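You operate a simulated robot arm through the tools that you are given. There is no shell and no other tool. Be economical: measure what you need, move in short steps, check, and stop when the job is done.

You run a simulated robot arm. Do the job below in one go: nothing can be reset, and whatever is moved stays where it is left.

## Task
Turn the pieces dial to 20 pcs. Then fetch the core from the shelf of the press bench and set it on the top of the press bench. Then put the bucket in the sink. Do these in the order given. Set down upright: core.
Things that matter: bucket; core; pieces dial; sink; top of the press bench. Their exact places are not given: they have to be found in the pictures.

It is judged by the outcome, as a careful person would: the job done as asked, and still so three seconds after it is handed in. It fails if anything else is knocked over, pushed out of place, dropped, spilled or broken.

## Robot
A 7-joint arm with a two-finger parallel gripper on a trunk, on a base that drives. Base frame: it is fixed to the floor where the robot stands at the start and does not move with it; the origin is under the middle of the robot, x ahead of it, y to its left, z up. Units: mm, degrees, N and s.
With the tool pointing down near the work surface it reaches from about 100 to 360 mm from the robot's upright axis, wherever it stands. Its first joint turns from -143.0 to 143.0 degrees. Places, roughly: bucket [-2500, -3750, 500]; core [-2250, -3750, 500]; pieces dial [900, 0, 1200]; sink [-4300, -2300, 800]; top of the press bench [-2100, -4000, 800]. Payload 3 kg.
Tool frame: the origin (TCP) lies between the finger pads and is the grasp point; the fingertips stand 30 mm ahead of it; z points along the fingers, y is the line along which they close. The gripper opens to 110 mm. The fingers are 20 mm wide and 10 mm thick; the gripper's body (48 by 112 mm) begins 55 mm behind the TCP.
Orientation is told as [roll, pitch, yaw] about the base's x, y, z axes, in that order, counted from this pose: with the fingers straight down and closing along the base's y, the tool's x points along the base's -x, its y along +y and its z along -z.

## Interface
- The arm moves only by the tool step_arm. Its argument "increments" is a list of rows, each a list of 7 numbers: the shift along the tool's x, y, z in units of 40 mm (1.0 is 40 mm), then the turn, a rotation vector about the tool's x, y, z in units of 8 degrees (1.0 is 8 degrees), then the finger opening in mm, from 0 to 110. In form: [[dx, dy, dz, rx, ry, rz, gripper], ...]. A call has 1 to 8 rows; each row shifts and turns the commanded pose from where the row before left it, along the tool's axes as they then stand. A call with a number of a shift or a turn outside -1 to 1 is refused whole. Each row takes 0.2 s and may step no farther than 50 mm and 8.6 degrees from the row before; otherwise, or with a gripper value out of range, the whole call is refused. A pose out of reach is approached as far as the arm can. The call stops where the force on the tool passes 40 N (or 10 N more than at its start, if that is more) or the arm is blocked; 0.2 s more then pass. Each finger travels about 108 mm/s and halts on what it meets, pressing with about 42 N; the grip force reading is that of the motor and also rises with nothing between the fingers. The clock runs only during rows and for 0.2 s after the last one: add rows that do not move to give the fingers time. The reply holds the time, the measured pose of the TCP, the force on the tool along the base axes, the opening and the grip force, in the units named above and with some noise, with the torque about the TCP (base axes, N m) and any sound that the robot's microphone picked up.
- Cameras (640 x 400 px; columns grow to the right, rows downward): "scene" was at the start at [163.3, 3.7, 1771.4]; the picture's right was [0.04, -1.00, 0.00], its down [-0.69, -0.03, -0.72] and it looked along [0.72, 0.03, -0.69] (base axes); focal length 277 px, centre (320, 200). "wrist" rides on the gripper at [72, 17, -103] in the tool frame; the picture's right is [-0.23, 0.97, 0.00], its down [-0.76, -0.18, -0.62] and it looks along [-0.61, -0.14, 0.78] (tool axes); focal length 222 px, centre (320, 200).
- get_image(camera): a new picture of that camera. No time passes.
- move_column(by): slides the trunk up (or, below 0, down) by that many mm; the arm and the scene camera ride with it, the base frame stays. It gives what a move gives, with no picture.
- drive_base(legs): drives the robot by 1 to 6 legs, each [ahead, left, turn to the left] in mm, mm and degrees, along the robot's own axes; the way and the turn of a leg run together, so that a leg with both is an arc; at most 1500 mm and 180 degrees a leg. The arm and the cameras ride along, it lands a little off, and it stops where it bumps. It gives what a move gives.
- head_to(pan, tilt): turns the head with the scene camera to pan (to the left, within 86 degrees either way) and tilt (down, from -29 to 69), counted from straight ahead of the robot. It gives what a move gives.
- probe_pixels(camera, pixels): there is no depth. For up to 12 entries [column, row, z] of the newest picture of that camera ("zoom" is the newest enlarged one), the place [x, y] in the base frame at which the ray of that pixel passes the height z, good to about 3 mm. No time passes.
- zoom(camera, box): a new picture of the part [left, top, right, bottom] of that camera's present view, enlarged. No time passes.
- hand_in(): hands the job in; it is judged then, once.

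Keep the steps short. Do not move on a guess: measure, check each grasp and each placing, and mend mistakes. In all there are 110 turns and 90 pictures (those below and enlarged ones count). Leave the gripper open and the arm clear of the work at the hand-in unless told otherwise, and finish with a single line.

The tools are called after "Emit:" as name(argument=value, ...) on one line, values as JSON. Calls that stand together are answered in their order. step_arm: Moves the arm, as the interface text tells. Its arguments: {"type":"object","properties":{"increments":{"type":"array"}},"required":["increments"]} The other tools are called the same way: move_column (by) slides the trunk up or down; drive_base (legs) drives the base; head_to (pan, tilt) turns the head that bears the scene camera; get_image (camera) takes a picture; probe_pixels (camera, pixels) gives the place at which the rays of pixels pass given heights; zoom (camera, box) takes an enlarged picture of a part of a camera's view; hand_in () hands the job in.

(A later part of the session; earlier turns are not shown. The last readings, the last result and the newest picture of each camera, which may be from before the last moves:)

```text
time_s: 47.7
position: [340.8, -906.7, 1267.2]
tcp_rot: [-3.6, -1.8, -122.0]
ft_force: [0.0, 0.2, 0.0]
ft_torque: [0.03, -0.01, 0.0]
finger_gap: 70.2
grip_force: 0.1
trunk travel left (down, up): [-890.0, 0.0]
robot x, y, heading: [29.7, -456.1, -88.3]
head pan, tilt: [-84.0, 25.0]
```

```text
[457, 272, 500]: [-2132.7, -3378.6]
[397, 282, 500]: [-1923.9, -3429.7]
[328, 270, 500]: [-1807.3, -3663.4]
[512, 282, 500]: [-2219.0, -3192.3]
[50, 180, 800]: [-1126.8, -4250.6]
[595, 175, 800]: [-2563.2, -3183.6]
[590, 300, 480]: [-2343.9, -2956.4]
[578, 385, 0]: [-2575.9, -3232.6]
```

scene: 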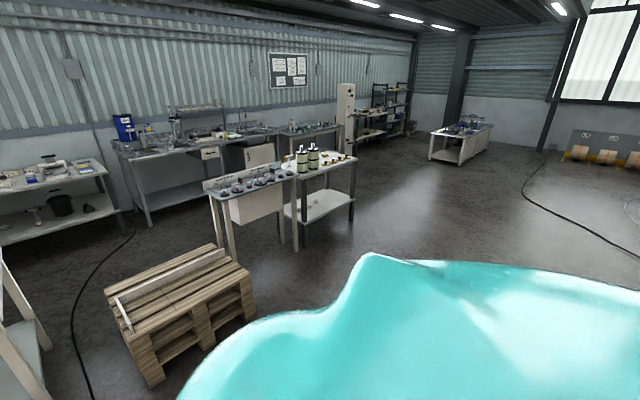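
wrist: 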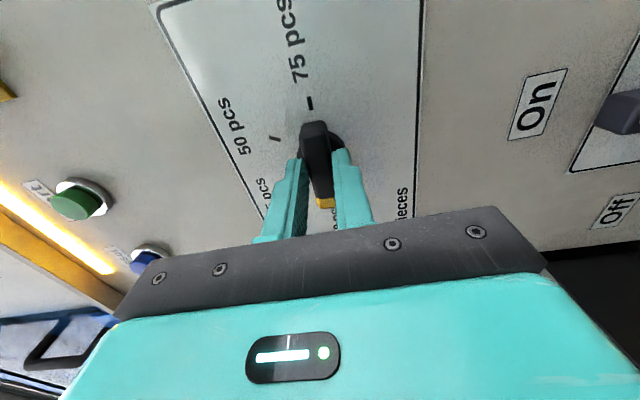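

Emit:
probe_pixels(camera="scene", pixels=[[234, 263, 0], [296, 252, 0], [304, 248, 0], [352, 223, 0], [222, 240, 0], [155, 386, 0], [254, 318, 0], [122, 334, 0], [207, 246, 450], [105, 290, 450], [150, 226, 0], [123, 230, 0]])

```text
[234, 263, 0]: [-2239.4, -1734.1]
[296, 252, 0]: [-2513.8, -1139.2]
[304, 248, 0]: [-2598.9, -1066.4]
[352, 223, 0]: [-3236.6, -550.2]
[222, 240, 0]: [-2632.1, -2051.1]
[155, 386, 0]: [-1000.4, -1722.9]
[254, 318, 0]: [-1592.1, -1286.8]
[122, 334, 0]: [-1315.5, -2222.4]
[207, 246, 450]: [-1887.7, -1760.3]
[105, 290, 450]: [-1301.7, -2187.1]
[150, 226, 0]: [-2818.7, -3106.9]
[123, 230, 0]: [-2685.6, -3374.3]
```

Mapped in a building-aligned frame (rotated to heading -126.6°, bench front normal). The pallet gap is about 410 mm, which is too narrow. The open route goes right, around the white tables, into the aisle before the wall benches. I'll turn and drive the first part.

Emit:
drive_base(legs=[[0, 0, -38.3], [480, -750, 0], [480, -750, 0], [150, -850, 0]])

Emit:
head_to(pan=-30, tilt=25)

Emit:
get_image(camera="scene")

```text
time_s: 51.3
position: [-183.5, -988.7, 1267.0]
tcp_rot: [-3.3, -1.7, -160.0]
ft_force: [-0.5, -0.2, -0.8]
ft_torque: [0.02, -0.09, 0.01]
finger_gap: 69.8
grip_force: 0.0
trunk travel left (down, up): [-890.0, 0.0]
robot x, y, heading: [-145.1, -446.2, -126.7]
head pan, tilt: [-84.0, 25.0]
stopped in leg 2: the robot was blocked; the commanded pose is now the measured one
```

```text
time_s: 52.5
position: [-177.2, -988.7, 1267.8]
tcp_rot: [-3.5, -1.9, -160.0]
ft_force: [0.4, 0.0, -0.4]
ft_torque: [-0.03, -0.02, 0.0]
finger_gap: 69.9
grip_force: 0.0
trunk travel left (down, up): [-890.0, 0.0]
robot x, y, heading: [-147.1, -446.8, -126.7]
head pan, tilt: [-30.0, 25.0]
```

```text
55 pictures are left
```

scene: 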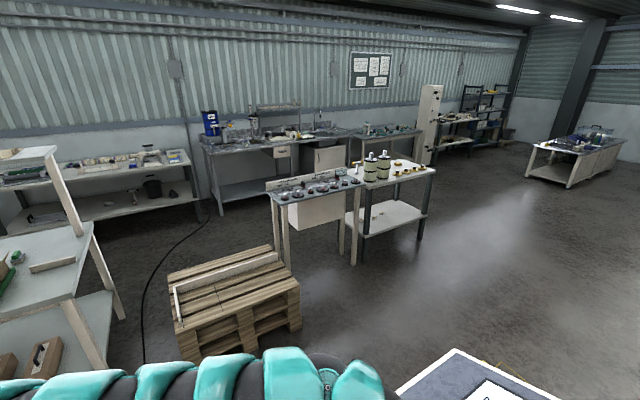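

Blocked by something low on the right, its corner showing at (455,350). I'll look at it.

Emit:
head_to(pan=-70, tilt=45)

Emit:
get_image(camera="scene")

```text
time_s: 53.6
position: [-176.5, -989.6, 1267.5]
tcp_rot: [-3.5, -1.8, -160.0]
ft_force: [-0.1, -0.2, -0.3]
ft_torque: [-0.03, 0.0, 0.01]
finger_gap: 69.8
grip_force: 0.1
trunk travel left (down, up): [-890.0, 0.0]
robot x, y, heading: [-146.0, -442.0, -126.8]
head pan, tilt: [-70.0, 45.0]
```

```text
54 pictures are left
```

scene: 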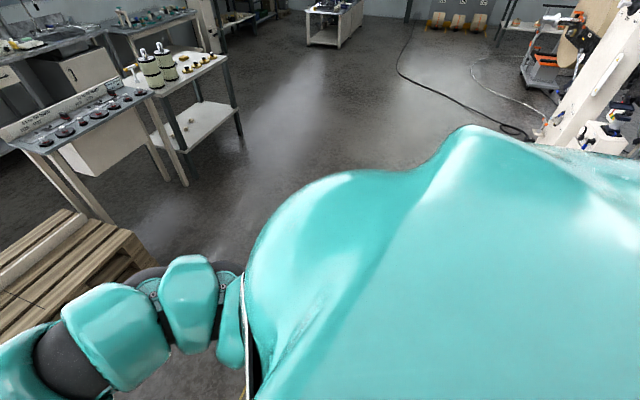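

Emit:
head_to(pan=-35, tilt=55)

Emit:
get_image(camera="scene")

```text
time_s: 54.6
position: [-176.1, -989.3, 1267.7]
tcp_rot: [-3.4, -1.9, -160.0]
ft_force: [-0.4, -0.1, 0.6]
ft_torque: [-0.04, -0.03, -0.01]
finger_gap: 70.3
grip_force: 0.0
trunk travel left (down, up): [-890.0, 0.0]
robot x, y, heading: [-147.1, -448.3, -126.8]
head pan, tilt: [-35.0, 55.0]
```

```text
53 pictures are left
```

scene: 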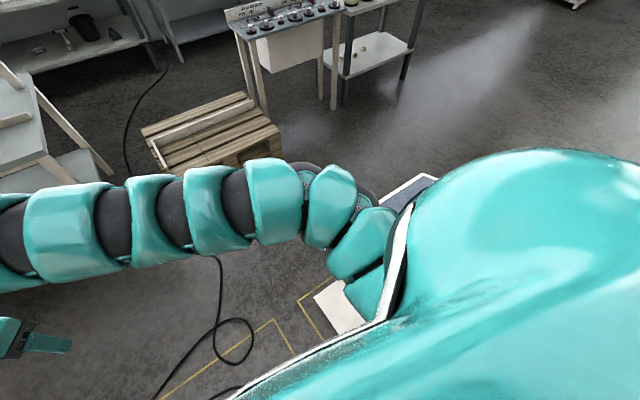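

Emit:
probe_pixels(camera="scene", pixels=[[340, 335, 0], [314, 295, 0], [314, 295, 700], [425, 175, 0], [425, 175, 700], [437, 178, 700], [300, 300, 0], [380, 203, 700]])

Emit:
zoom(camera="scene", box=[270, 150, 460, 360])

```text
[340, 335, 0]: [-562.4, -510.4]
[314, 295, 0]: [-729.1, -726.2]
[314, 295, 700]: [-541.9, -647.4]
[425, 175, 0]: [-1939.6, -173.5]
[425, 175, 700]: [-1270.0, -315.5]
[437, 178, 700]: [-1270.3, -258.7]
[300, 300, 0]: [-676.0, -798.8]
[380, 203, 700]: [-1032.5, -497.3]
```

```text
1.90 times, centred on (365, 255) of scene
```

zoom: 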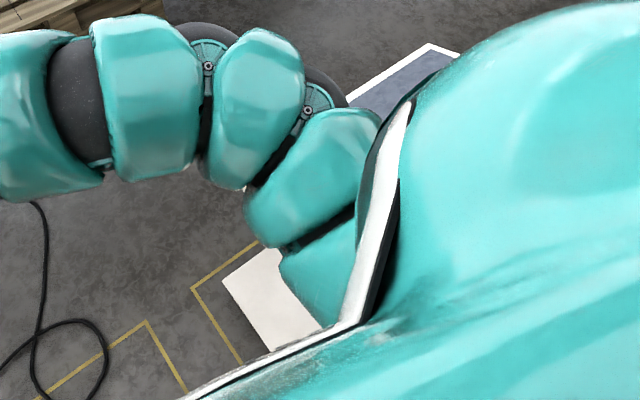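

A low table stands directly right of me, with its far edge at building depth of about 1010 mm. The pallet front is at 1985 mm. I'll sidestep left, drive ahead to between them (about 1480), then go right.

Emit:
drive_base(legs=[[0, 120, 0], [1030, 0, 0], [0, -900, 0], [0, -850, 0]])

Emit:
head_to(pan=-45, tilt=30)

Emit:
get_image(camera="scene")

```text
time_s: 69.2
position: [-2102.7, -833.8, 1268.0]
tcp_rot: [-3.5, -1.9, -159.8]
ft_force: [-0.4, 0.0, -0.2]
ft_torque: [0.0, 0.01, 0.01]
finger_gap: 69.9
grip_force: 0.0
trunk travel left (down, up): [-890.0, 0.0]
robot x, y, heading: [-2072.1, -287.3, -126.6]
head pan, tilt: [-35.0, 55.0]
```

```text
time_s: 70.1
position: [-2104.1, -834.4, 1268.3]
tcp_rot: [-3.4, -1.9, -159.8]
ft_force: [-0.1, -0.1, 0.0]
ft_torque: [-0.02, 0.01, 0.01]
finger_gap: 70.2
grip_force: 0.1
trunk travel left (down, up): [-890.0, 0.0]
robot x, y, heading: [-2077.5, -288.9, -126.3]
head pan, tilt: [-45.0, 30.0]
```

```text
51 pictures are left
```

scene: 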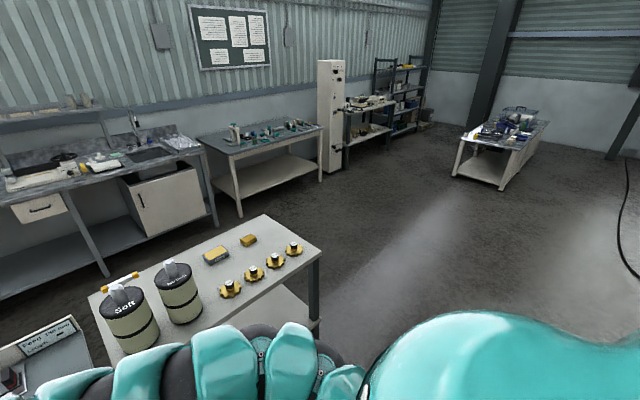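

Emit:
probe_pixels(camera="scene", pixels=[[322, 252, 850], [264, 214, 850], [90, 296, 850], [108, 275, 0], [216, 226, 0], [240, 217, 0], [322, 182, 0], [318, 335, 0], [338, 174, 0], [452, 178, 0]])

Emit:
zoom(camera="scene", box=[0, 80, 220, 230])

```text
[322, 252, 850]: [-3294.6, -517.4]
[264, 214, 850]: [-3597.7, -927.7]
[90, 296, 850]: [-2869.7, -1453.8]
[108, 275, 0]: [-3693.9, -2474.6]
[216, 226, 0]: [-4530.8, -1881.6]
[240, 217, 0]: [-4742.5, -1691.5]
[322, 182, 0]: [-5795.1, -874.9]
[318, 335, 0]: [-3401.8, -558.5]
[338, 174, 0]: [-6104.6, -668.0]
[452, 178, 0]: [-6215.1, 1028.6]
```

```text
2.67 times, centred on (110, 155) of scene
```

zoom: 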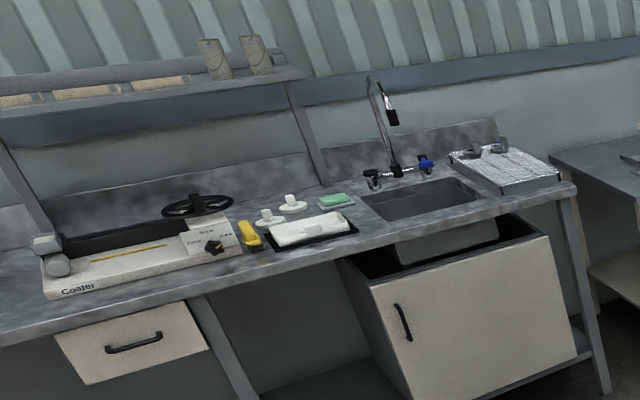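

The aisle is about 1.2 m wide. I'll go right past the table end, ahead into the aisle, then look left.

Emit:
drive_base(legs=[[0, -1300, 0], [1050, 0, 0], [1040, 0, 0]])

Emit:
head_to(pan=75, tilt=30)

Emit:
get_image(camera="scene")

```text
time_s: 86.6
position: [-4370.9, -1757.0, 1266.8]
tcp_rot: [-3.4, -1.9, -159.2]
ft_force: [-0.1, -0.5, -0.7]
ft_torque: [0.01, -0.02, -0.01]
finger_gap: 70.2
grip_force: 0.1
trunk travel left (down, up): [-890.0, 0.0]
robot x, y, heading: [-4344.9, -1211.7, -125.9]
head pan, tilt: [-45.0, 30.0]
```

```text
time_s: 88.6
position: [-4369.7, -1756.5, 1266.6]
tcp_rot: [-3.5, -1.9, -159.1]
ft_force: [-0.1, 0.0, 1.0]
ft_torque: [-0.01, -0.04, -0.02]
finger_gap: 70.0
grip_force: 0.0
trunk travel left (down, up): [-890.0, 0.0]
robot x, y, heading: [-4346.7, -1209.6, -125.9]
head pan, tilt: [75.0, 30.0]
```

```text
49 pictures are left
```

scene: 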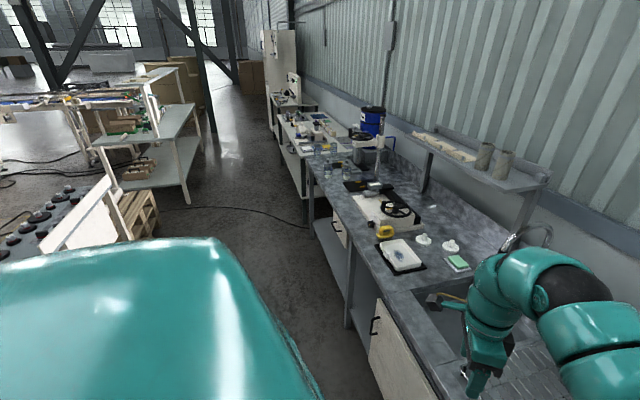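

The aisle is clear. To keep the arm away from the bench items, I'll turn left 90° and drive along the aisle facing ahead.

Emit:
drive_base(legs=[[0, 0, 89.3], [900, 0, 0]])

Emit:
head_to(pan=-15, tilt=35)

Emit:
get_image(camera="scene")

```text
time_s: 97.2
position: [-3073.5, -1771.1, 1266.6]
tcp_rot: [-3.5, -2.0, -69.5]
ft_force: [-0.4, -0.1, -0.8]
ft_torque: [0.0, -0.01, 0.02]
finger_gap: 70.1
grip_force: 0.0
trunk travel left (down, up): [-890.0, 0.0]
robot x, y, heading: [-3613.8, -1741.9, -36.0]
head pan, tilt: [75.0, 30.0]
```

```text
time_s: 98.8
position: [-3073.3, -1770.4, 1266.8]
tcp_rot: [-3.5, -1.9, -69.5]
ft_force: [-0.3, -0.6, -0.1]
ft_torque: [0.03, 0.0, 0.01]
finger_gap: 70.3
grip_force: 0.0
trunk travel left (down, up): [-890.0, 0.0]
robot x, y, heading: [-3618.0, -1743.6, -36.1]
head pan, tilt: [-15.0, 35.0]
```

```text
48 pictures are left
```

scene: 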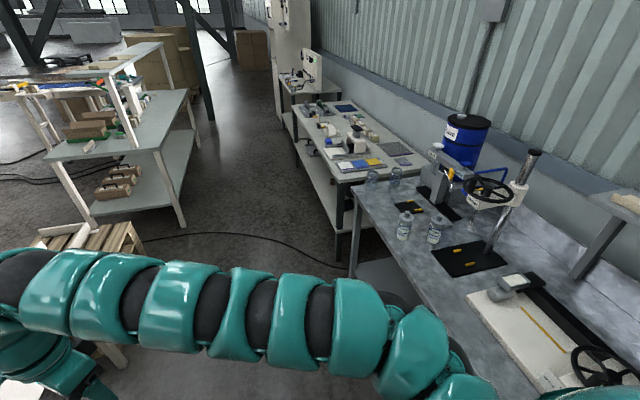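

Clear ahead. Driving on along the aisle to in front of the press bench.

Emit:
drive_base(legs=[[1150, 0, 0], [1150, 60, 0]])

Emit:
drive_base(legs=[[0, 0, -90.5]])

Emit:
head_to(pan=0, tilt=40)

Emit:
get_image(camera="scene")

```text
time_s: 110.1
position: [-1167.6, -3040.7, 1267.1]
tcp_rot: [-3.5, -2.0, -68.0]
ft_force: [-0.7, 0.2, -0.1]
ft_torque: [-0.04, 0.0, 0.01]
finger_gap: 70.0
grip_force: 0.1
trunk travel left (down, up): [-890.0, 0.0]
robot x, y, heading: [-1713.1, -3026.1, -34.6]
head pan, tilt: [-15.0, 35.0]
```

```text
time_s: 114.3
position: [-1720.0, -3571.8, 1266.4]
tcp_rot: [-3.4, -2.0, -157.4]
ft_force: [0.8, 0.3, 0.4]
ft_torque: [-0.03, 0.02, -0.01]
finger_gap: 69.8
grip_force: 0.1
trunk travel left (down, up): [-890.0, 0.0]
robot x, y, heading: [-1712.6, -3028.8, -124.3]
head pan, tilt: [-15.0, 35.0]
```

```text
time_s: 115.1
position: [-1720.1, -3573.1, 1267.2]
tcp_rot: [-3.5, -1.9, -157.4]
ft_force: [0.8, -0.6, -0.3]
ft_torque: [0.01, 0.03, 0.0]
finger_gap: 70.1
grip_force: 0.0
trunk travel left (down, up): [-890.0, 0.0]
robot x, y, heading: [-1713.0, -3023.9, -124.1]
head pan, tilt: [0.0, 40.0]
```

```text
47 pictures are left
```

scene: 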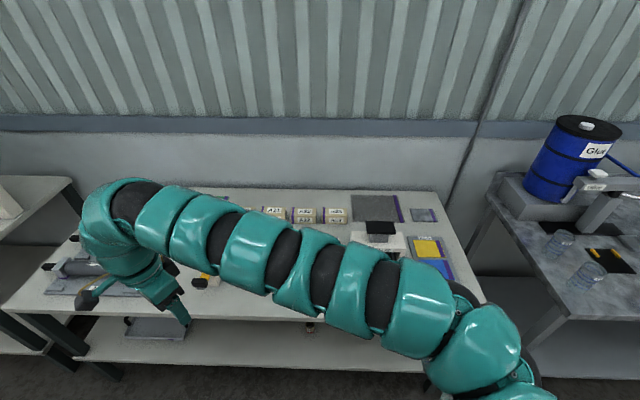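

I'm in front of the bench. The shelf is hidden beneath the top, so I'll back up 300 mm, lower the trunk and look.

Emit:
drive_base(legs=[[-300, 0, -2.4]])

Emit:
move_column(by=-550)

Emit:
head_to(pan=0, tilt=30)

Emit:
get_image(camera="scene")

```text
time_s: 117.1
position: [-1567.9, -3325.0, 1267.2]
tcp_rot: [-3.5, -1.9, -159.9]
ft_force: [-0.3, -0.5, 1.1]
ft_torque: [-0.03, 0.01, 0.0]
finger_gap: 70.2
grip_force: 0.0
trunk travel left (down, up): [-890.0, 0.0]
robot x, y, heading: [-1535.1, -2780.0, -126.8]
head pan, tilt: [0.0, 40.0]
```

```text
refused: -550 is not a number from -400 to 400
```

```text
time_s: 117.9
position: [-1569.3, -3325.7, 1267.8]
tcp_rot: [-3.5, -1.9, -160.0]
ft_force: [0.0, -0.3, 0.1]
ft_torque: [0.02, -0.01, 0.0]
finger_gap: 69.8
grip_force: 0.0
trunk travel left (down, up): [-890.0, 0.0]
robot x, y, heading: [-1538.8, -2782.6, -127.0]
head pan, tilt: [0.0, 30.0]
```

```text
46 pictures are left
```

scene: 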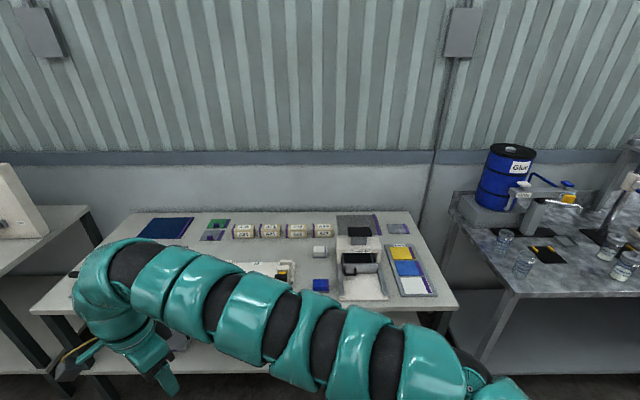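

Emit:
move_column(by=-400)

Emit:
move_column(by=-200)

Emit:
get_image(camera="scene")

```text
time_s: 121.7
position: [-1568.9, -3327.0, 866.6]
tcp_rot: [-3.4, -1.9, -159.8]
ft_force: [0.1, -0.9, 0.4]
ft_torque: [0.03, -0.02, 0.02]
finger_gap: 69.6
grip_force: 0.0
trunk travel left (down, up): [-490.0, 400.0]
robot x, y, heading: [-1536.3, -2786.5, -126.8]
head pan, tilt: [0.0, 30.0]
```

```text
time_s: 123.9
position: [-1568.1, -3325.3, 667.7]
tcp_rot: [-3.5, -1.9, -159.9]
ft_force: [0.0, 0.0, 0.1]
ft_torque: [0.0, -0.01, 0.0]
finger_gap: 69.9
grip_force: 0.2
trunk travel left (down, up): [-290.0, 600.0]
robot x, y, heading: [-1536.1, -2779.2, -126.6]
head pan, tilt: [0.0, 30.0]
```

```text
45 pictures are left
```

scene: 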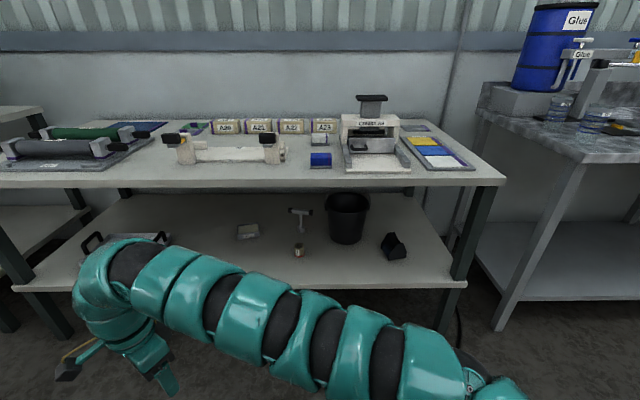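

Now the shelf is in view. I'll enlarge the T-shaped item at (300,230) and the bucket at (347,218).

Emit:
zoom(camera="scene", box=[220, 180, 420, 280])

Emit:
zoom(camera="scene", box=[120, 80, 480, 200])

```text
3.20 times, centred on (320, 230) of scene
```

zoom: 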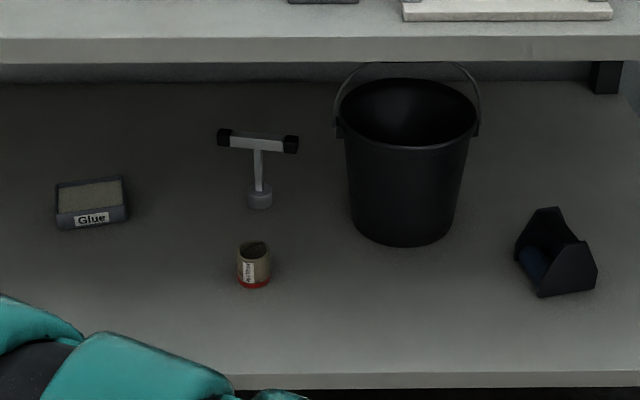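

```text
1.78 times, centred on (300, 140) of scene
```

zoom: 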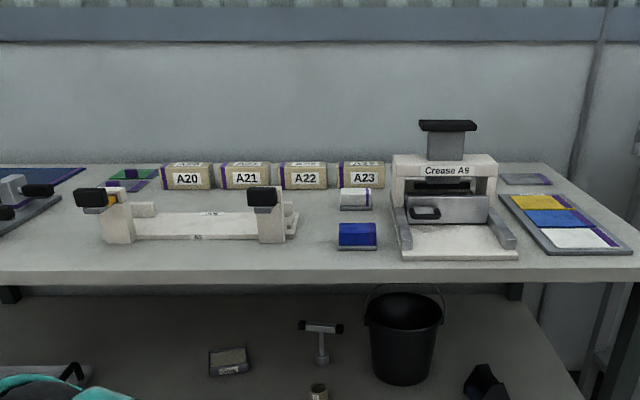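

The core is the small cardboard tube with the red ring at zoom (254,265), standing before the T tool. I'll measure it, the bucket, and the bench.

Emit:
probe_pixels(camera="scene", pixels=[[299.4, 255.5, 350], [299, 243.5, 400], [295, 256, 350], [304.5, 256, 350], [346, 243, 350], [350, 200, 600], [506, 178, 800], [466, 282, 350], [20, 284, 350], [330, 352, 350], [301, 245, 350], [390, 259, 350]])

Emit:
zoom(camera="scene", box=[270, 195, 370, 270])

```text
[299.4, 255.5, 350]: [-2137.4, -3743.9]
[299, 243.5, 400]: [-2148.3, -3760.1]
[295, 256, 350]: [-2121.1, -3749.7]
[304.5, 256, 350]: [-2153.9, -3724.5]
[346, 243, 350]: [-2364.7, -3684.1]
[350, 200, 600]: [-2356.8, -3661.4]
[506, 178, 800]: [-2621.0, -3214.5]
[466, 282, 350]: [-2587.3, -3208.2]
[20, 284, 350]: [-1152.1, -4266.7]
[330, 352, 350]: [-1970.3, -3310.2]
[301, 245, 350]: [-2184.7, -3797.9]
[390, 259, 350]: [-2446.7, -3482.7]
```

```text
5.33 times, centred on (320, 232) of scene
```

zoom: 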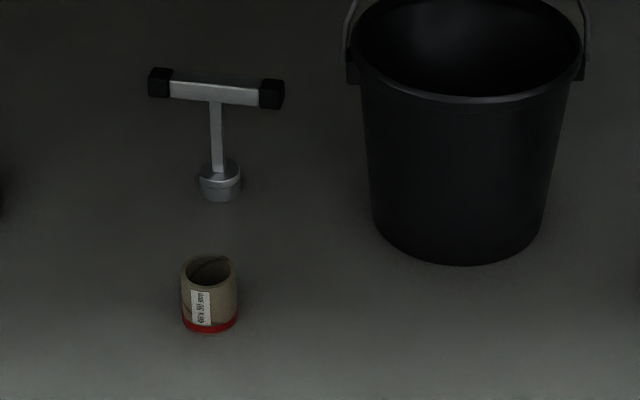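

Core ≈ (-2137, -3744), shelf z ≈ 350, tube about 48 mm wide. The tabletop overhangs it, so I'll come in pitched 45° down. First I'll align the tool yaw to the bench heading and pitch it.

Emit:
step_arm(increments=[[-0.4, 0, 0, 0, 0, -1, 90], [-0.4, 0, 0, 0, 0, -1, 90], [-0.4, 0, 0, 0, 0, -1, 90], [-0.4, 0, 0, 0, 0, -1, 90], [-0.5, 0, 0, 0, -1, 0, 90], [-0.5, 0, 0.1, 0, -1, 0, 90], [-0.5, 0, 0.15, 0, -1, 0, 90], [-0.5, 0, 0.2, 0, -1, 0, 90]])

Emit:
step_arm(increments=[[-0.4, -0.5, 0.3, 0, -1, 0, 90], [-0.4, -0.5, 0.3, 0, -0.7, 0, 90], [-0.3, -0.7, 0.3, 0, 0, 0, 90]])

```text
time_s: 125.7
position: [-1674.6, -3423.5, 666.8]
tcp_rot: [-4.8, -31.6, -125.4]
ft_force: [-0.4, 0.4, -0.4]
ft_torque: [-0.01, 0.02, 0.02]
finger_gap: 89.8
grip_force: 0.0
trunk travel left (down, up): [-290.0, 600.0]
robot x, y, heading: [-1538.1, -2783.8, -126.7]
head pan, tilt: [0.0, 30.0]
```

```text
time_s: 126.5
position: [-1763.8, -3426.6, 670.9]
tcp_rot: [-5.8, -45.2, -123.9]
ft_force: [-1.4, 0.2, 0.2]
ft_torque: [0.05, -0.01, -0.03]
finger_gap: 90.3
grip_force: 0.0
trunk travel left (down, up): [-290.0, 600.0]
robot x, y, heading: [-1541.4, -2784.8, -126.7]
head pan, tilt: [0.0, 30.0]
```

Good. I'll correct the small roll/yaw error and shift right to line up with the core, then lower the trunk.

Emit:
step_arm(increments=[[0, -0.7, 0, -0.48, 0, 0.24, 90], [0, -0.7, 0, 0, 0, 0, 90], [0, -0.7, 0, 0, 0, 0, 90], [0, -0.7, 0, 0, 0, 0, 90]])

Emit:
move_column(by=-240)

Emit:
get_image(camera="wrist")

Emit:
get_image(camera="scene")

```text
time_s: 127.5
position: [-1852.4, -3359.6, 675.4]
tcp_rot: [0.2, -45.2, -126.6]
ft_force: [0.6, 0.9, -0.2]
ft_torque: [0.05, 0.01, 0.0]
finger_gap: 90.3
grip_force: 0.2
trunk travel left (down, up): [-290.0, 600.0]
robot x, y, heading: [-1540.9, -2781.3, -126.7]
head pan, tilt: [0.0, 30.0]
```

```text
time_s: 130.0
position: [-1851.5, -3360.3, 435.2]
tcp_rot: [0.1, -45.3, -126.7]
ft_force: [1.0, -0.5, 0.3]
ft_torque: [0.01, 0.02, 0.02]
finger_gap: 89.8
grip_force: 0.0
trunk travel left (down, up): [-50.0, 840.0]
robot x, y, heading: [-1537.7, -2783.4, -126.7]
head pan, tilt: [0.0, 30.0]
```

```text
41 pictures are left
```

wrist: 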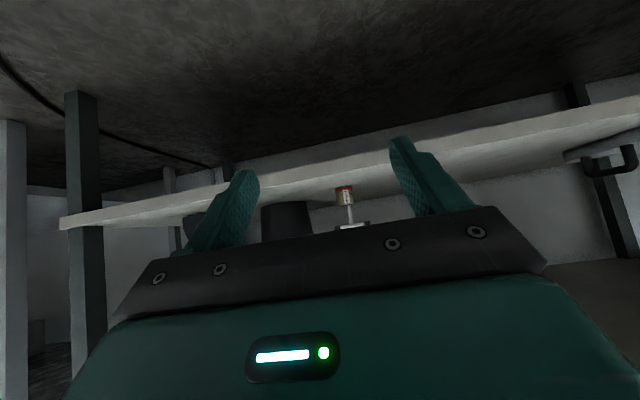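

```text
40 pictures are left
```

scene: 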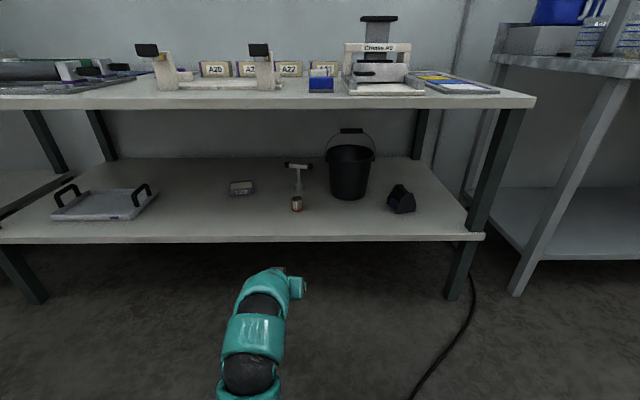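

The arm is low and clear and the shelf is well in view. I'll triangulate the core's base and the shelf height with this lower viewpoint.

Emit:
zoom(camera="scene", box=[250, 120, 410, 220])

Emit:
probe_pixels(camera="zoom", pixels=[[187, 363, 350], [187, 363, 330], [187, 363, 370], [187, 310, 400], [398, 318, 350], [398, 318, 330]])

Emit:
probe_pixels(camera="wrist", pixels=[[344, 187, 350], [345, 206, 400], [62, 222, 350]])

```text
4.00 times, centred on (330, 170) of scene
```

zoom: 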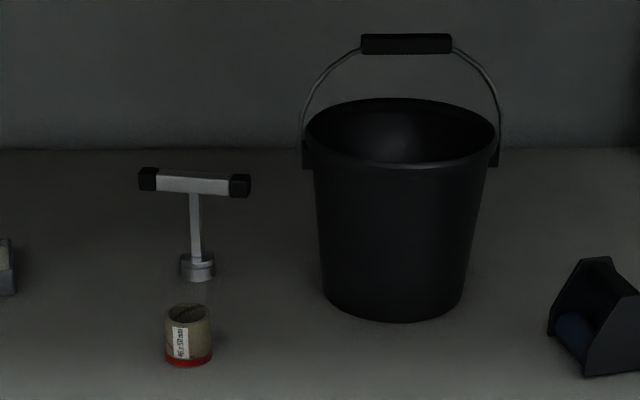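

```text
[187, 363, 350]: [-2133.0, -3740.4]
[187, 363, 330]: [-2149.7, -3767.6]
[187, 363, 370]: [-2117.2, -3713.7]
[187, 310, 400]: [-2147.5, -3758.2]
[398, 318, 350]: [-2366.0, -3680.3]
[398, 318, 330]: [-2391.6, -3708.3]
```

```text
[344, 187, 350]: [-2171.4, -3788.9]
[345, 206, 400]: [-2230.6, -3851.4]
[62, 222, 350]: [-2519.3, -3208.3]
```

Core centre ≈ (-2144, -3753) on a shelf at z 350. The tool is in line with it. I'll drive ahead 350 mm with the tool at z 435, above the shelf edge.

Emit:
drive_base(legs=[[350, 0, 0]])

Emit:
get_image(camera="wrist")

Emit:
get_image(camera="scene")

```text
time_s: 132.2
position: [-2060.6, -3641.3, 435.1]
tcp_rot: [0.1, -45.3, -126.6]
ft_force: [0.0, -1.2, 0.7]
ft_torque: [0.0, -0.02, 0.0]
finger_gap: 90.3
grip_force: 0.0
trunk travel left (down, up): [-50.0, 840.0]
robot x, y, heading: [-1750.2, -3060.4, -126.5]
head pan, tilt: [0.0, 30.0]
```

```text
38 pictures are left
```

wrist: 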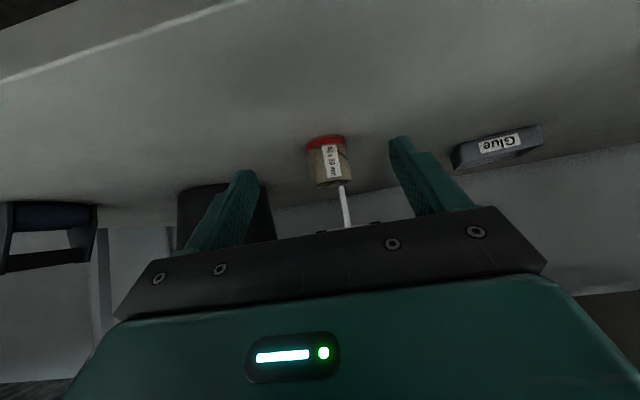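

```text
37 pictures are left
```

scene: 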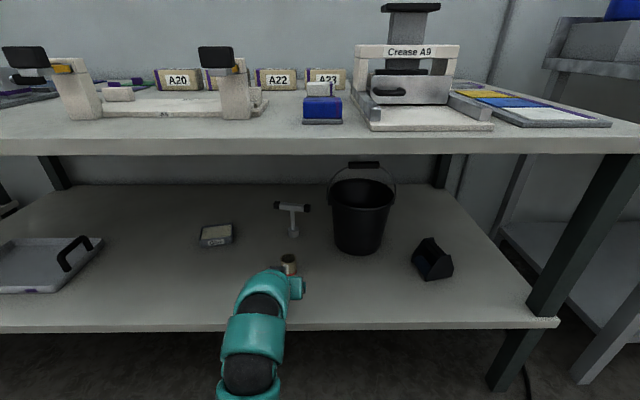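

Emit:
zoom(camera="wrist", box=[270, 115, 390, 205])

Emit:
probe_pixels(camera="zoom", pixels=[[290, 110, 350], [190, 150, 350], [400, 135, 350], [290, 145, 360]])

```text
4.44 times, centred on (330, 160) of wrist
```

zoom: 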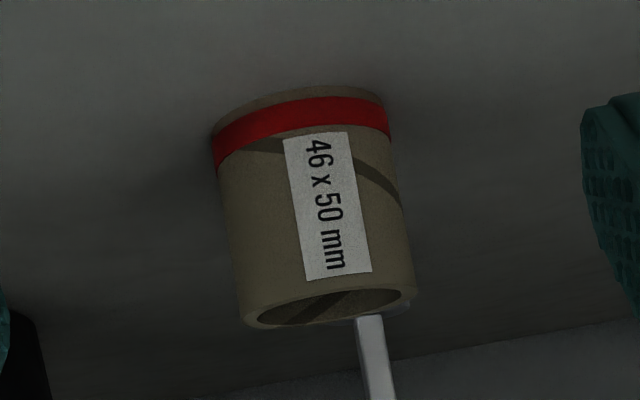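

```text
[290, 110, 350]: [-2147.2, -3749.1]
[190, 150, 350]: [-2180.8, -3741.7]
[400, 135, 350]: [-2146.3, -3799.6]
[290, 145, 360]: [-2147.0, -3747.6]
```

The label reads 46 x 50 mm. I'll advance 134 mm and go down 50 mm so the fingers straddle it.

Emit:
step_arm(increments=[[-0.37, -0.03, 0.81, 0, 0, 0, 90], [-0.37, -0.03, 0.81, 0, 0, 0, 90], [-0.37, -0.03, 0.81, 0, 0, 0, 90], [-0.3, -0.03, 0.7, 0, 0, 0, 90]])

Emit:
get_image(camera="wrist")

```text
time_s: 133.2
position: [-2141.1, -3740.8, 389.1]
tcp_rot: [0.2, -45.4, -126.7]
ft_force: [3.7, 6.6, 7.6]
ft_torque: [0.35, 0.28, -0.31]
finger_gap: 90.6
grip_force: 0.6
trunk travel left (down, up): [-50.0, 840.0]
robot x, y, heading: [-1748.1, -3060.4, -126.7]
head pan, tilt: [0.0, 30.0]
```

```text
35 pictures are left
```

wrist: 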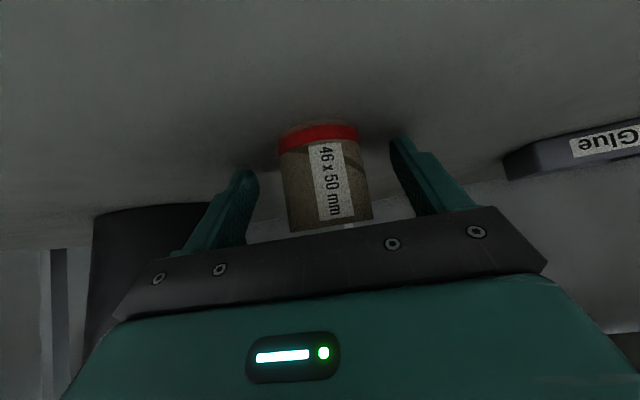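

A 10 N push along the tool suggests the fingertips touch the shelf. I'll lift 6 mm and reread.

Emit:
step_arm(increments=[[-0.11, -0.03, -0.11, 0, 0, 0, 90]])

```text
time_s: 133.6
position: [-2141.4, -3739.1, 392.5]
tcp_rot: [0.2, -45.3, -126.7]
ft_force: [0.2, -0.2, -0.3]
ft_torque: [-0.01, 0.0, 0.02]
finger_gap: 90.1
grip_force: 0.1
trunk travel left (down, up): [-50.0, 840.0]
robot x, y, heading: [-1747.0, -3061.1, -126.6]
head pan, tilt: [0.0, 30.0]
```

Free now. I'll advance 7 mm and close gently.

Emit:
step_arm(increments=[[-0.12, 0, 0.12, 0, 0, 0, 90], [0, 0, 0, 0, 0, 0, 60], [0, 0, 0, 0, 0, 0, 48], [0, 0, 0, 0, 0, 0, 40], [0, 0, 0, 0, 0, 0, 36], [0, 0, 0, 0, 0, 0, 36]])

Emit:
get_image(camera="wrist")

```text
time_s: 135.0
position: [-2146.8, -3743.8, 392.3]
tcp_rot: [0.2, -45.3, -126.6]
ft_force: [0.0, -0.6, 0.1]
ft_torque: [-0.01, 0.05, 0.02]
finger_gap: 42.7
grip_force: 41.9
trunk travel left (down, up): [-50.0, 840.0]
robot x, y, heading: [-1743.9, -3062.0, -126.4]
head pan, tilt: [0.0, 30.0]
```

```text
34 pictures are left
```

wrist: 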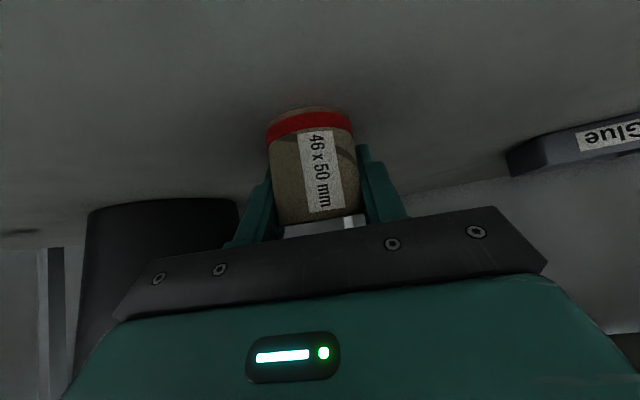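

Gripped at 42.7 mm. I'll lift 30 mm and withdraw 120 mm, then check.

Emit:
step_arm(increments=[[-0.25, 0, -0.25, 0, 0, 0, 36], [-0.25, 0, -0.25, 0, 0, 0, 36], [0.6, 0, -0.6, 0, 0, 0, 36], [0.6, 0, -0.6, 0, 0, 0, 36], [0.6, 0, -0.6, 0, 0, 0, 36]])

Emit:
get_image(camera="scene")

```text
time_s: 136.2
position: [-2084.3, -3663.7, 420.1]
tcp_rot: [0.2, -45.2, -126.7]
ft_force: [0.4, 0.2, -0.5]
ft_torque: [0.01, 0.03, -0.01]
finger_gap: 42.4
grip_force: 42.1
trunk travel left (down, up): [-50.0, 840.0]
robot x, y, heading: [-1747.0, -3061.3, -126.8]
head pan, tilt: [0.0, 30.0]
```

```text
33 pictures are left
```

scene: 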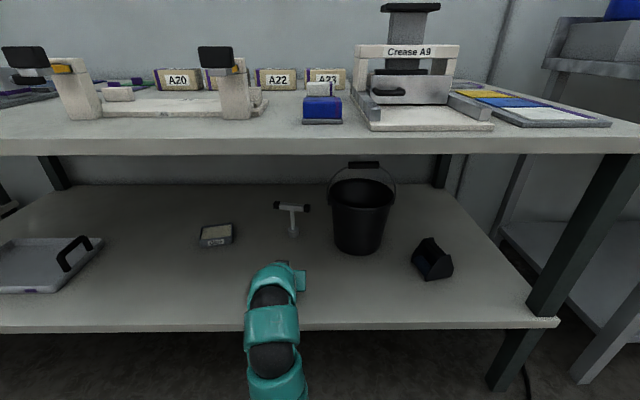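

Core is up and the T tool undisturbed. I'll measure the free spot on the tabletop (between the fixture and the blue block) and back the base out 330 mm.

Emit:
probe_pixels(camera="scene", pixels=[[303, 124, 800], [342, 124, 800], [262, 112, 800], [285, 139, 800], [250, 119, 800]])

Emit:
drive_base(legs=[[-330, 0, 0]])

Emit:
move_column(by=400)

Emit:
move_column(by=130)

Emit:
get_image(camera="scene")

```text
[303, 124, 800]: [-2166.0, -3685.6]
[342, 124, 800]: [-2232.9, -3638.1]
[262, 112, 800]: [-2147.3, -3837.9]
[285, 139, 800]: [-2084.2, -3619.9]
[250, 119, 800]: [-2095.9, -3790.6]
```

```text
time_s: 138.4
position: [-1888.2, -3398.8, 420.2]
tcp_rot: [0.2, -45.3, -126.6]
ft_force: [0.9, -0.3, -0.6]
ft_torque: [0.02, 0.01, 0.01]
finger_gap: 42.2
grip_force: 41.8
trunk travel left (down, up): [-50.0, 840.0]
robot x, y, heading: [-1547.3, -2795.3, -126.8]
head pan, tilt: [0.0, 30.0]
```

```text
time_s: 142.2
position: [-1888.8, -3398.9, 820.5]
tcp_rot: [0.2, -45.2, -126.6]
ft_force: [-0.8, -1.2, 0.0]
ft_torque: [0.01, 0.0, 0.01]
finger_gap: 42.2
grip_force: 41.7
trunk travel left (down, up): [-450.0, 440.0]
robot x, y, heading: [-1546.1, -2796.4, -126.5]
head pan, tilt: [0.0, 30.0]
```

```text
time_s: 143.8
position: [-1888.0, -3398.3, 950.7]
tcp_rot: [0.2, -45.3, -126.7]
ft_force: [0.1, -0.2, 0.0]
ft_torque: [0.05, -0.01, 0.02]
finger_gap: 41.8
grip_force: 42.0
trunk travel left (down, up): [-580.0, 310.0]
robot x, y, heading: [-1549.8, -2796.5, -126.7]
head pan, tilt: [0.0, 30.0]
```

```text
32 pictures are left
```

scene: 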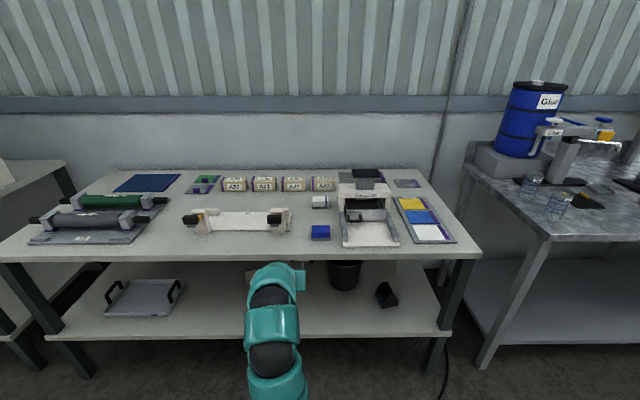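

Emit:
probe_pixels(camera="scene", pixels=[[312, 240, 800], [330, 240, 800], [285, 235, 800], [285, 258, 800], [285, 247, 800], [480, 256, 800], [312, 240, 780], [312, 240, 820]])

Emit:
zoom(camera="scene", box=[220, 190, 380, 290])

```text
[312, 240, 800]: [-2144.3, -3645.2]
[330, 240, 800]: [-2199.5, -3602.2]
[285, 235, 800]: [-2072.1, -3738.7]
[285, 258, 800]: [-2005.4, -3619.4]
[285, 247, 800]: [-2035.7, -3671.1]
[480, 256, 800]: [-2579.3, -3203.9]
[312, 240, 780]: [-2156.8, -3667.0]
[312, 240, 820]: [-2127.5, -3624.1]
```

```text
4.00 times, centred on (300, 240) of scene
```

zoom: 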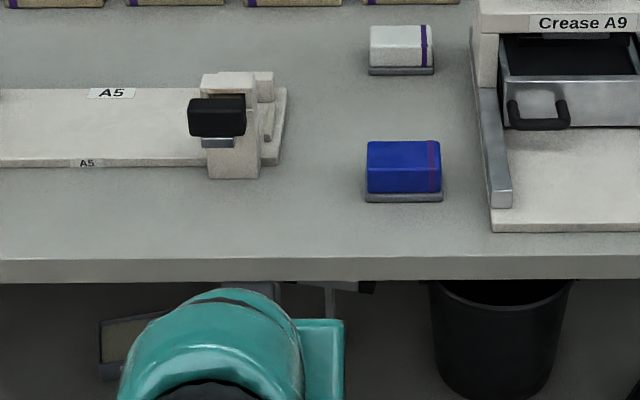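

The spot at building (4150, 505) is free: the blue block's left edge is at P 451 and the fixture is behind at G 4237. I'll drive in 270 mm at TCP z 950, then lower.

Emit:
drive_base(legs=[[275, 0, 0]])

Emit:
step_arm(increments=[[0.6, 0, 0.6, 0, 0, 0, 36], [0.6, 0, 0.6, 0, 0, 0, 36]])

Emit:
get_image(camera="scene")

Emit:
get_image(camera="wrist")

```text
time_s: 145.8
position: [-2053.5, -3621.2, 951.3]
tcp_rot: [0.3, -45.1, -126.8]
ft_force: [0.4, 0.1, -0.6]
ft_torque: [-0.01, -0.01, 0.01]
finger_gap: 42.3
grip_force: 41.8
trunk travel left (down, up): [-580.0, 310.0]
robot x, y, heading: [-1715.4, -3016.1, -126.7]
head pan, tilt: [0.0, 30.0]
```

```text
time_s: 146.3
position: [-2053.3, -3621.9, 882.3]
tcp_rot: [0.2, -45.3, -126.8]
ft_force: [0.3, -0.4, 0.1]
ft_torque: [0.03, 0.0, -0.01]
finger_gap: 41.8
grip_force: 41.6
trunk travel left (down, up): [-580.0, 310.0]
robot x, y, heading: [-1714.6, -3022.4, -126.8]
head pan, tilt: [0.0, 30.0]
```

```text
30 pictures are left
```

scene: 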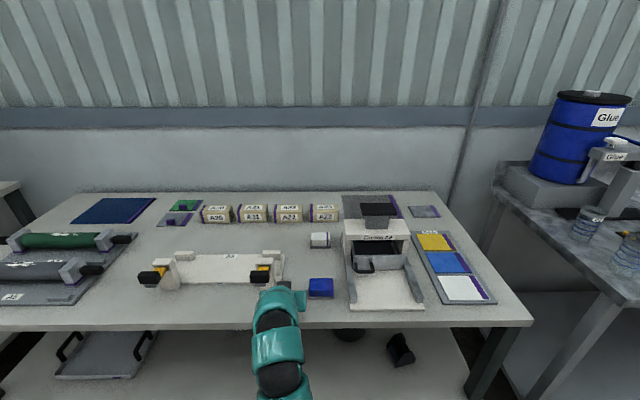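

```text
29 pictures are left
```

wrist: 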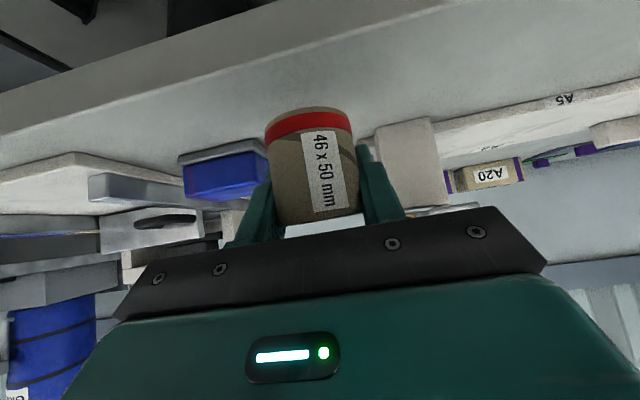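

Core hangs about 35 mm above the top. Lowering 28 mm, then small steps until contact.

Emit:
step_arm(increments=[[0.05, 0, 0.42, 0, 0, 0, 36], [0.26, 0, 0.26, 0, 0, 0, 36]])

Emit:
step_arm(increments=[[0.07, 0, 0.07, 0, 0, 0, 36]])

```text
time_s: 146.9
position: [-2059.3, -3629.9, 855.3]
tcp_rot: [0.2, -45.4, -126.7]
ft_force: [-0.1, -0.5, 0.1]
ft_torque: [-0.02, -0.02, 0.03]
finger_gap: 42.0
grip_force: 42.3
trunk travel left (down, up): [-580.0, 310.0]
robot x, y, heading: [-1710.4, -3017.0, -126.3]
head pan, tilt: [0.0, 30.0]
```

```text
time_s: 147.3
position: [-2059.3, -3630.6, 852.0]
tcp_rot: [0.4, -45.4, -126.8]
ft_force: [-1.2, -0.8, 3.4]
ft_torque: [-0.06, 0.01, 0.01]
finger_gap: 42.0
grip_force: 41.7
trunk travel left (down, up): [-580.0, 310.0]
robot x, y, heading: [-1717.2, -3018.9, -126.9]
head pan, tilt: [0.0, 30.0]
```

Contact (3.4 N). Pressing 1 mm more, then opening.

Emit:
step_arm(increments=[[0.02, 0, 0.02, 0, 0, 0, 36]])

Emit:
step_arm(increments=[[0, 0, 0, 0, 0, 0, 50], [0, 0, 0, 0, 0, 0, 64], [0, 0, 0, 0, 0, 0, 64]])

Emit:
get_image(camera="wrist")

```text
time_s: 147.8
position: [-2058.5, -3630.6, 851.7]
tcp_rot: [0.2, -45.5, -126.8]
ft_force: [-2.2, -4.4, 11.9]
ft_torque: [-0.2, -0.08, -0.08]
finger_gap: 41.5
grip_force: 42.0
trunk travel left (down, up): [-580.0, 310.0]
robot x, y, heading: [-1714.0, -3016.9, -126.5]
head pan, tilt: [0.0, 30.0]
```

```text
time_s: 148.6
position: [-2058.2, -3629.8, 849.4]
tcp_rot: [0.2, -45.2, -126.7]
ft_force: [0.5, 0.0, 0.7]
ft_torque: [0.0, 0.02, 0.04]
finger_gap: 64.0
grip_force: 0.0
trunk travel left (down, up): [-580.0, 310.0]
robot x, y, heading: [-1709.6, -3020.3, -126.8]
head pan, tilt: [0.0, 30.0]
```

```text
28 pictures are left
```

wrist: 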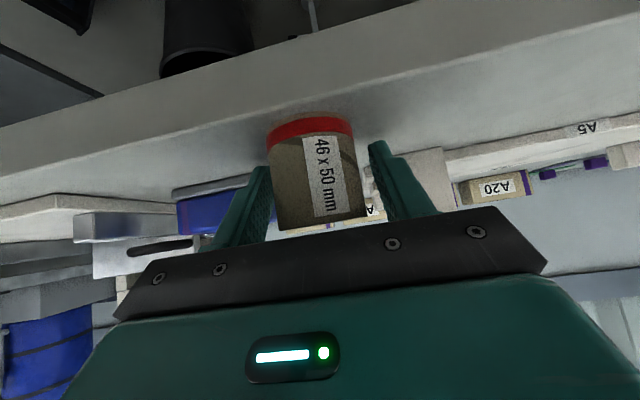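

Released; the core stands. Withdrawing straight back.

Emit:
step_arm(increments=[[0.4, 0, -0.4, 0, 0, 0, 66], [0.55, 0, -0.65, 0, 0, 0, 66], [0.55, 0, -0.65, 0, 0, 0, 66]])

Emit:
drive_base(legs=[[-280, 0, 0]])

Emit:
zoom(camera="scene", box=[200, 180, 440, 330])

```text
time_s: 149.3
position: [-2005.4, -3556.1, 856.2]
tcp_rot: [0.2, -45.3, -126.7]
ft_force: [0.8, -0.5, -0.4]
ft_torque: [0.0, -0.01, -0.03]
finger_gap: 66.1
grip_force: 0.0
trunk travel left (down, up): [-580.0, 310.0]
robot x, y, heading: [-1716.1, -3017.2, -126.8]
head pan, tilt: [0.0, 30.0]
```

```text
time_s: 151.3
position: [-1837.7, -3331.2, 856.3]
tcp_rot: [0.2, -45.3, -126.6]
ft_force: [-1.0, 0.2, 0.1]
ft_torque: [-0.02, -0.03, 0.02]
finger_gap: 66.0
grip_force: 0.1
trunk travel left (down, up): [-580.0, 310.0]
robot x, y, heading: [-1546.4, -2791.8, -126.7]
head pan, tilt: [0.0, 30.0]
```

```text
2.67 times, centred on (320, 255) of scene
```

zoom: 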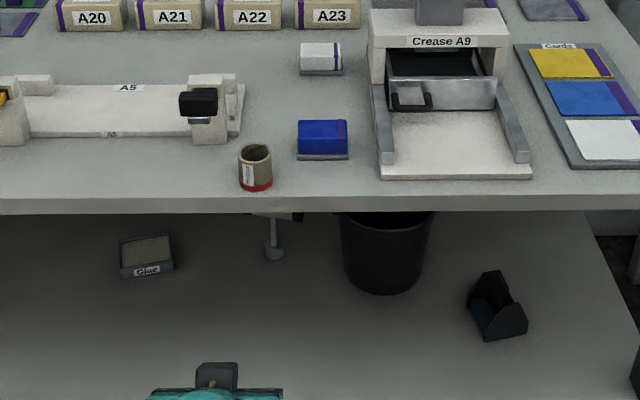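

The core stands upright on the bench top. Now the bucket: its handle grip bar is upright, running left-right, at building G≈4422, P≈292, z≈612. I'll take it with the tool horizontal and fingers above and below the bar. First I'll pitch the tool to horizontal while moving ahead and down in free space.

Emit:
step_arm(increments=[[0, 0, 0.7, 0, -1, 0, 66], [0.1, 0, 0.7, 0, -1, 0, 66], [0.2, 0, 0.68, 0, -1, 0, 66], [0.29, 0, 0.64, 0, -1, 0, 66], [0.37, 0, 0.6, 0, -1, 0, 66], [0.45, 0, 0.54, 0, -0.6, 0, 66]])

Emit:
step_arm(increments=[[0, 0, 0, 0, 0, -1, 66], [0, 0, 0, 0, 0, -1, 66], [0, 0, 0, 0, 0, -1, 66], [0, 0, 0, 0, 0, -1, 66], [0, 0, 0, 0, 0, -1, 66], [0, 0, 0, 0, 0, -1, 66]])

Emit:
step_arm(increments=[[0, 0, 0, 0, 0, -1, 66], [0, 0, 0, 0, 0, -1, 66], [0, 0, 0, 0, 0, -1, 66], [0, 0, 0, 0, 0, -1, 66], [0, 0, 0, 0, 0, -1, 66], [0, 0, 0, 0, 0, -0.25, 66]])

```text
time_s: 152.7
position: [-1911.3, -3428.7, 736.1]
tcp_rot: [-148.9, -89.9, 22.2]
ft_force: [-0.9, 1.1, 0.7]
ft_torque: [0.0, -0.01, 0.0]
finger_gap: 65.9
grip_force: 0.0
trunk travel left (down, up): [-580.0, 310.0]
robot x, y, heading: [-1547.2, -2794.3, -126.8]
head pan, tilt: [0.0, 30.0]
```

```text
time_s: 154.1
position: [-1910.2, -3428.1, 735.4]
tcp_rot: [-90.2, -42.1, -36.5]
ft_force: [-0.2, -0.1, -0.2]
ft_torque: [0.0, 0.01, 0.0]
finger_gap: 65.9
grip_force: 0.1
trunk travel left (down, up): [-580.0, 310.0]
robot x, y, heading: [-1546.6, -2789.9, -126.7]
head pan, tilt: [0.0, 30.0]
```

```text
time_s: 155.5
position: [-1908.9, -3428.5, 736.3]
tcp_rot: [-90.1, 0.0, -36.6]
ft_force: [-0.1, 0.0, -0.5]
ft_torque: [-0.01, -0.02, -0.01]
finger_gap: 65.8
grip_force: 0.0
trunk travel left (down, up): [-580.0, 310.0]
robot x, y, heading: [-1549.0, -2792.7, -126.7]
head pan, tilt: [0.0, 30.0]
```

Tool is now horizontal with the fingers stacked vertically. I'll shift the base right 215 mm to line up with the bucket, lower the trunk to z≈615, and look.

Emit:
drive_base(legs=[[0, -216, 0]])

Emit:
move_column(by=-122)

Emit:
get_image(camera="wrist")

Emit:
zoom(camera="scene", box=[200, 160, 440, 310])

```text
time_s: 157.2
position: [-2083.2, -3298.9, 736.8]
tcp_rot: [-90.1, -0.1, -36.6]
ft_force: [-0.7, -0.7, -0.3]
ft_torque: [0.01, 0.02, 0.01]
finger_gap: 66.1
grip_force: 0.0
trunk travel left (down, up): [-580.0, 310.0]
robot x, y, heading: [-1724.8, -2666.8, -126.6]
head pan, tilt: [0.0, 30.0]
```

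```text
time_s: 158.7
position: [-2083.6, -3298.3, 614.2]
tcp_rot: [-90.2, -0.2, -36.4]
ft_force: [-0.6, -0.4, -0.5]
ft_torque: [-0.01, -0.04, 0.01]
finger_gap: 66.1
grip_force: 0.1
trunk travel left (down, up): [-458.0, 432.0]
robot x, y, heading: [-1720.5, -2668.5, -126.5]
head pan, tilt: [0.0, 30.0]
```

```text
26 pictures are left
```

wrist: 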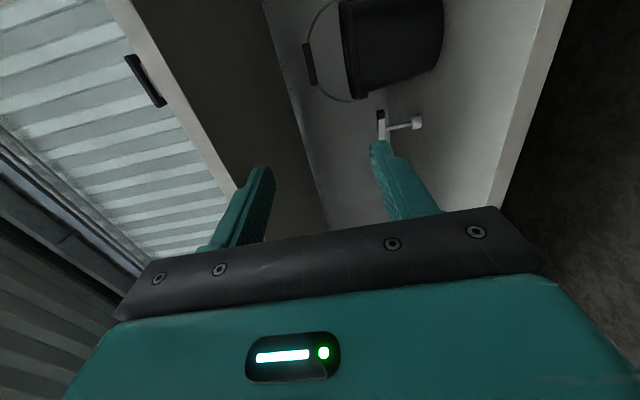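

```text
2.67 times, centred on (320, 235) of scene
```

zoom: 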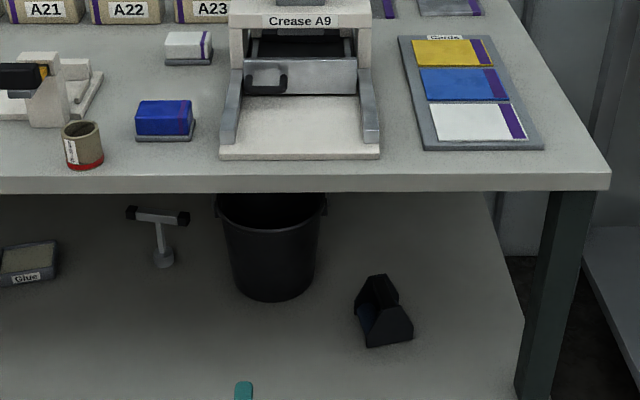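

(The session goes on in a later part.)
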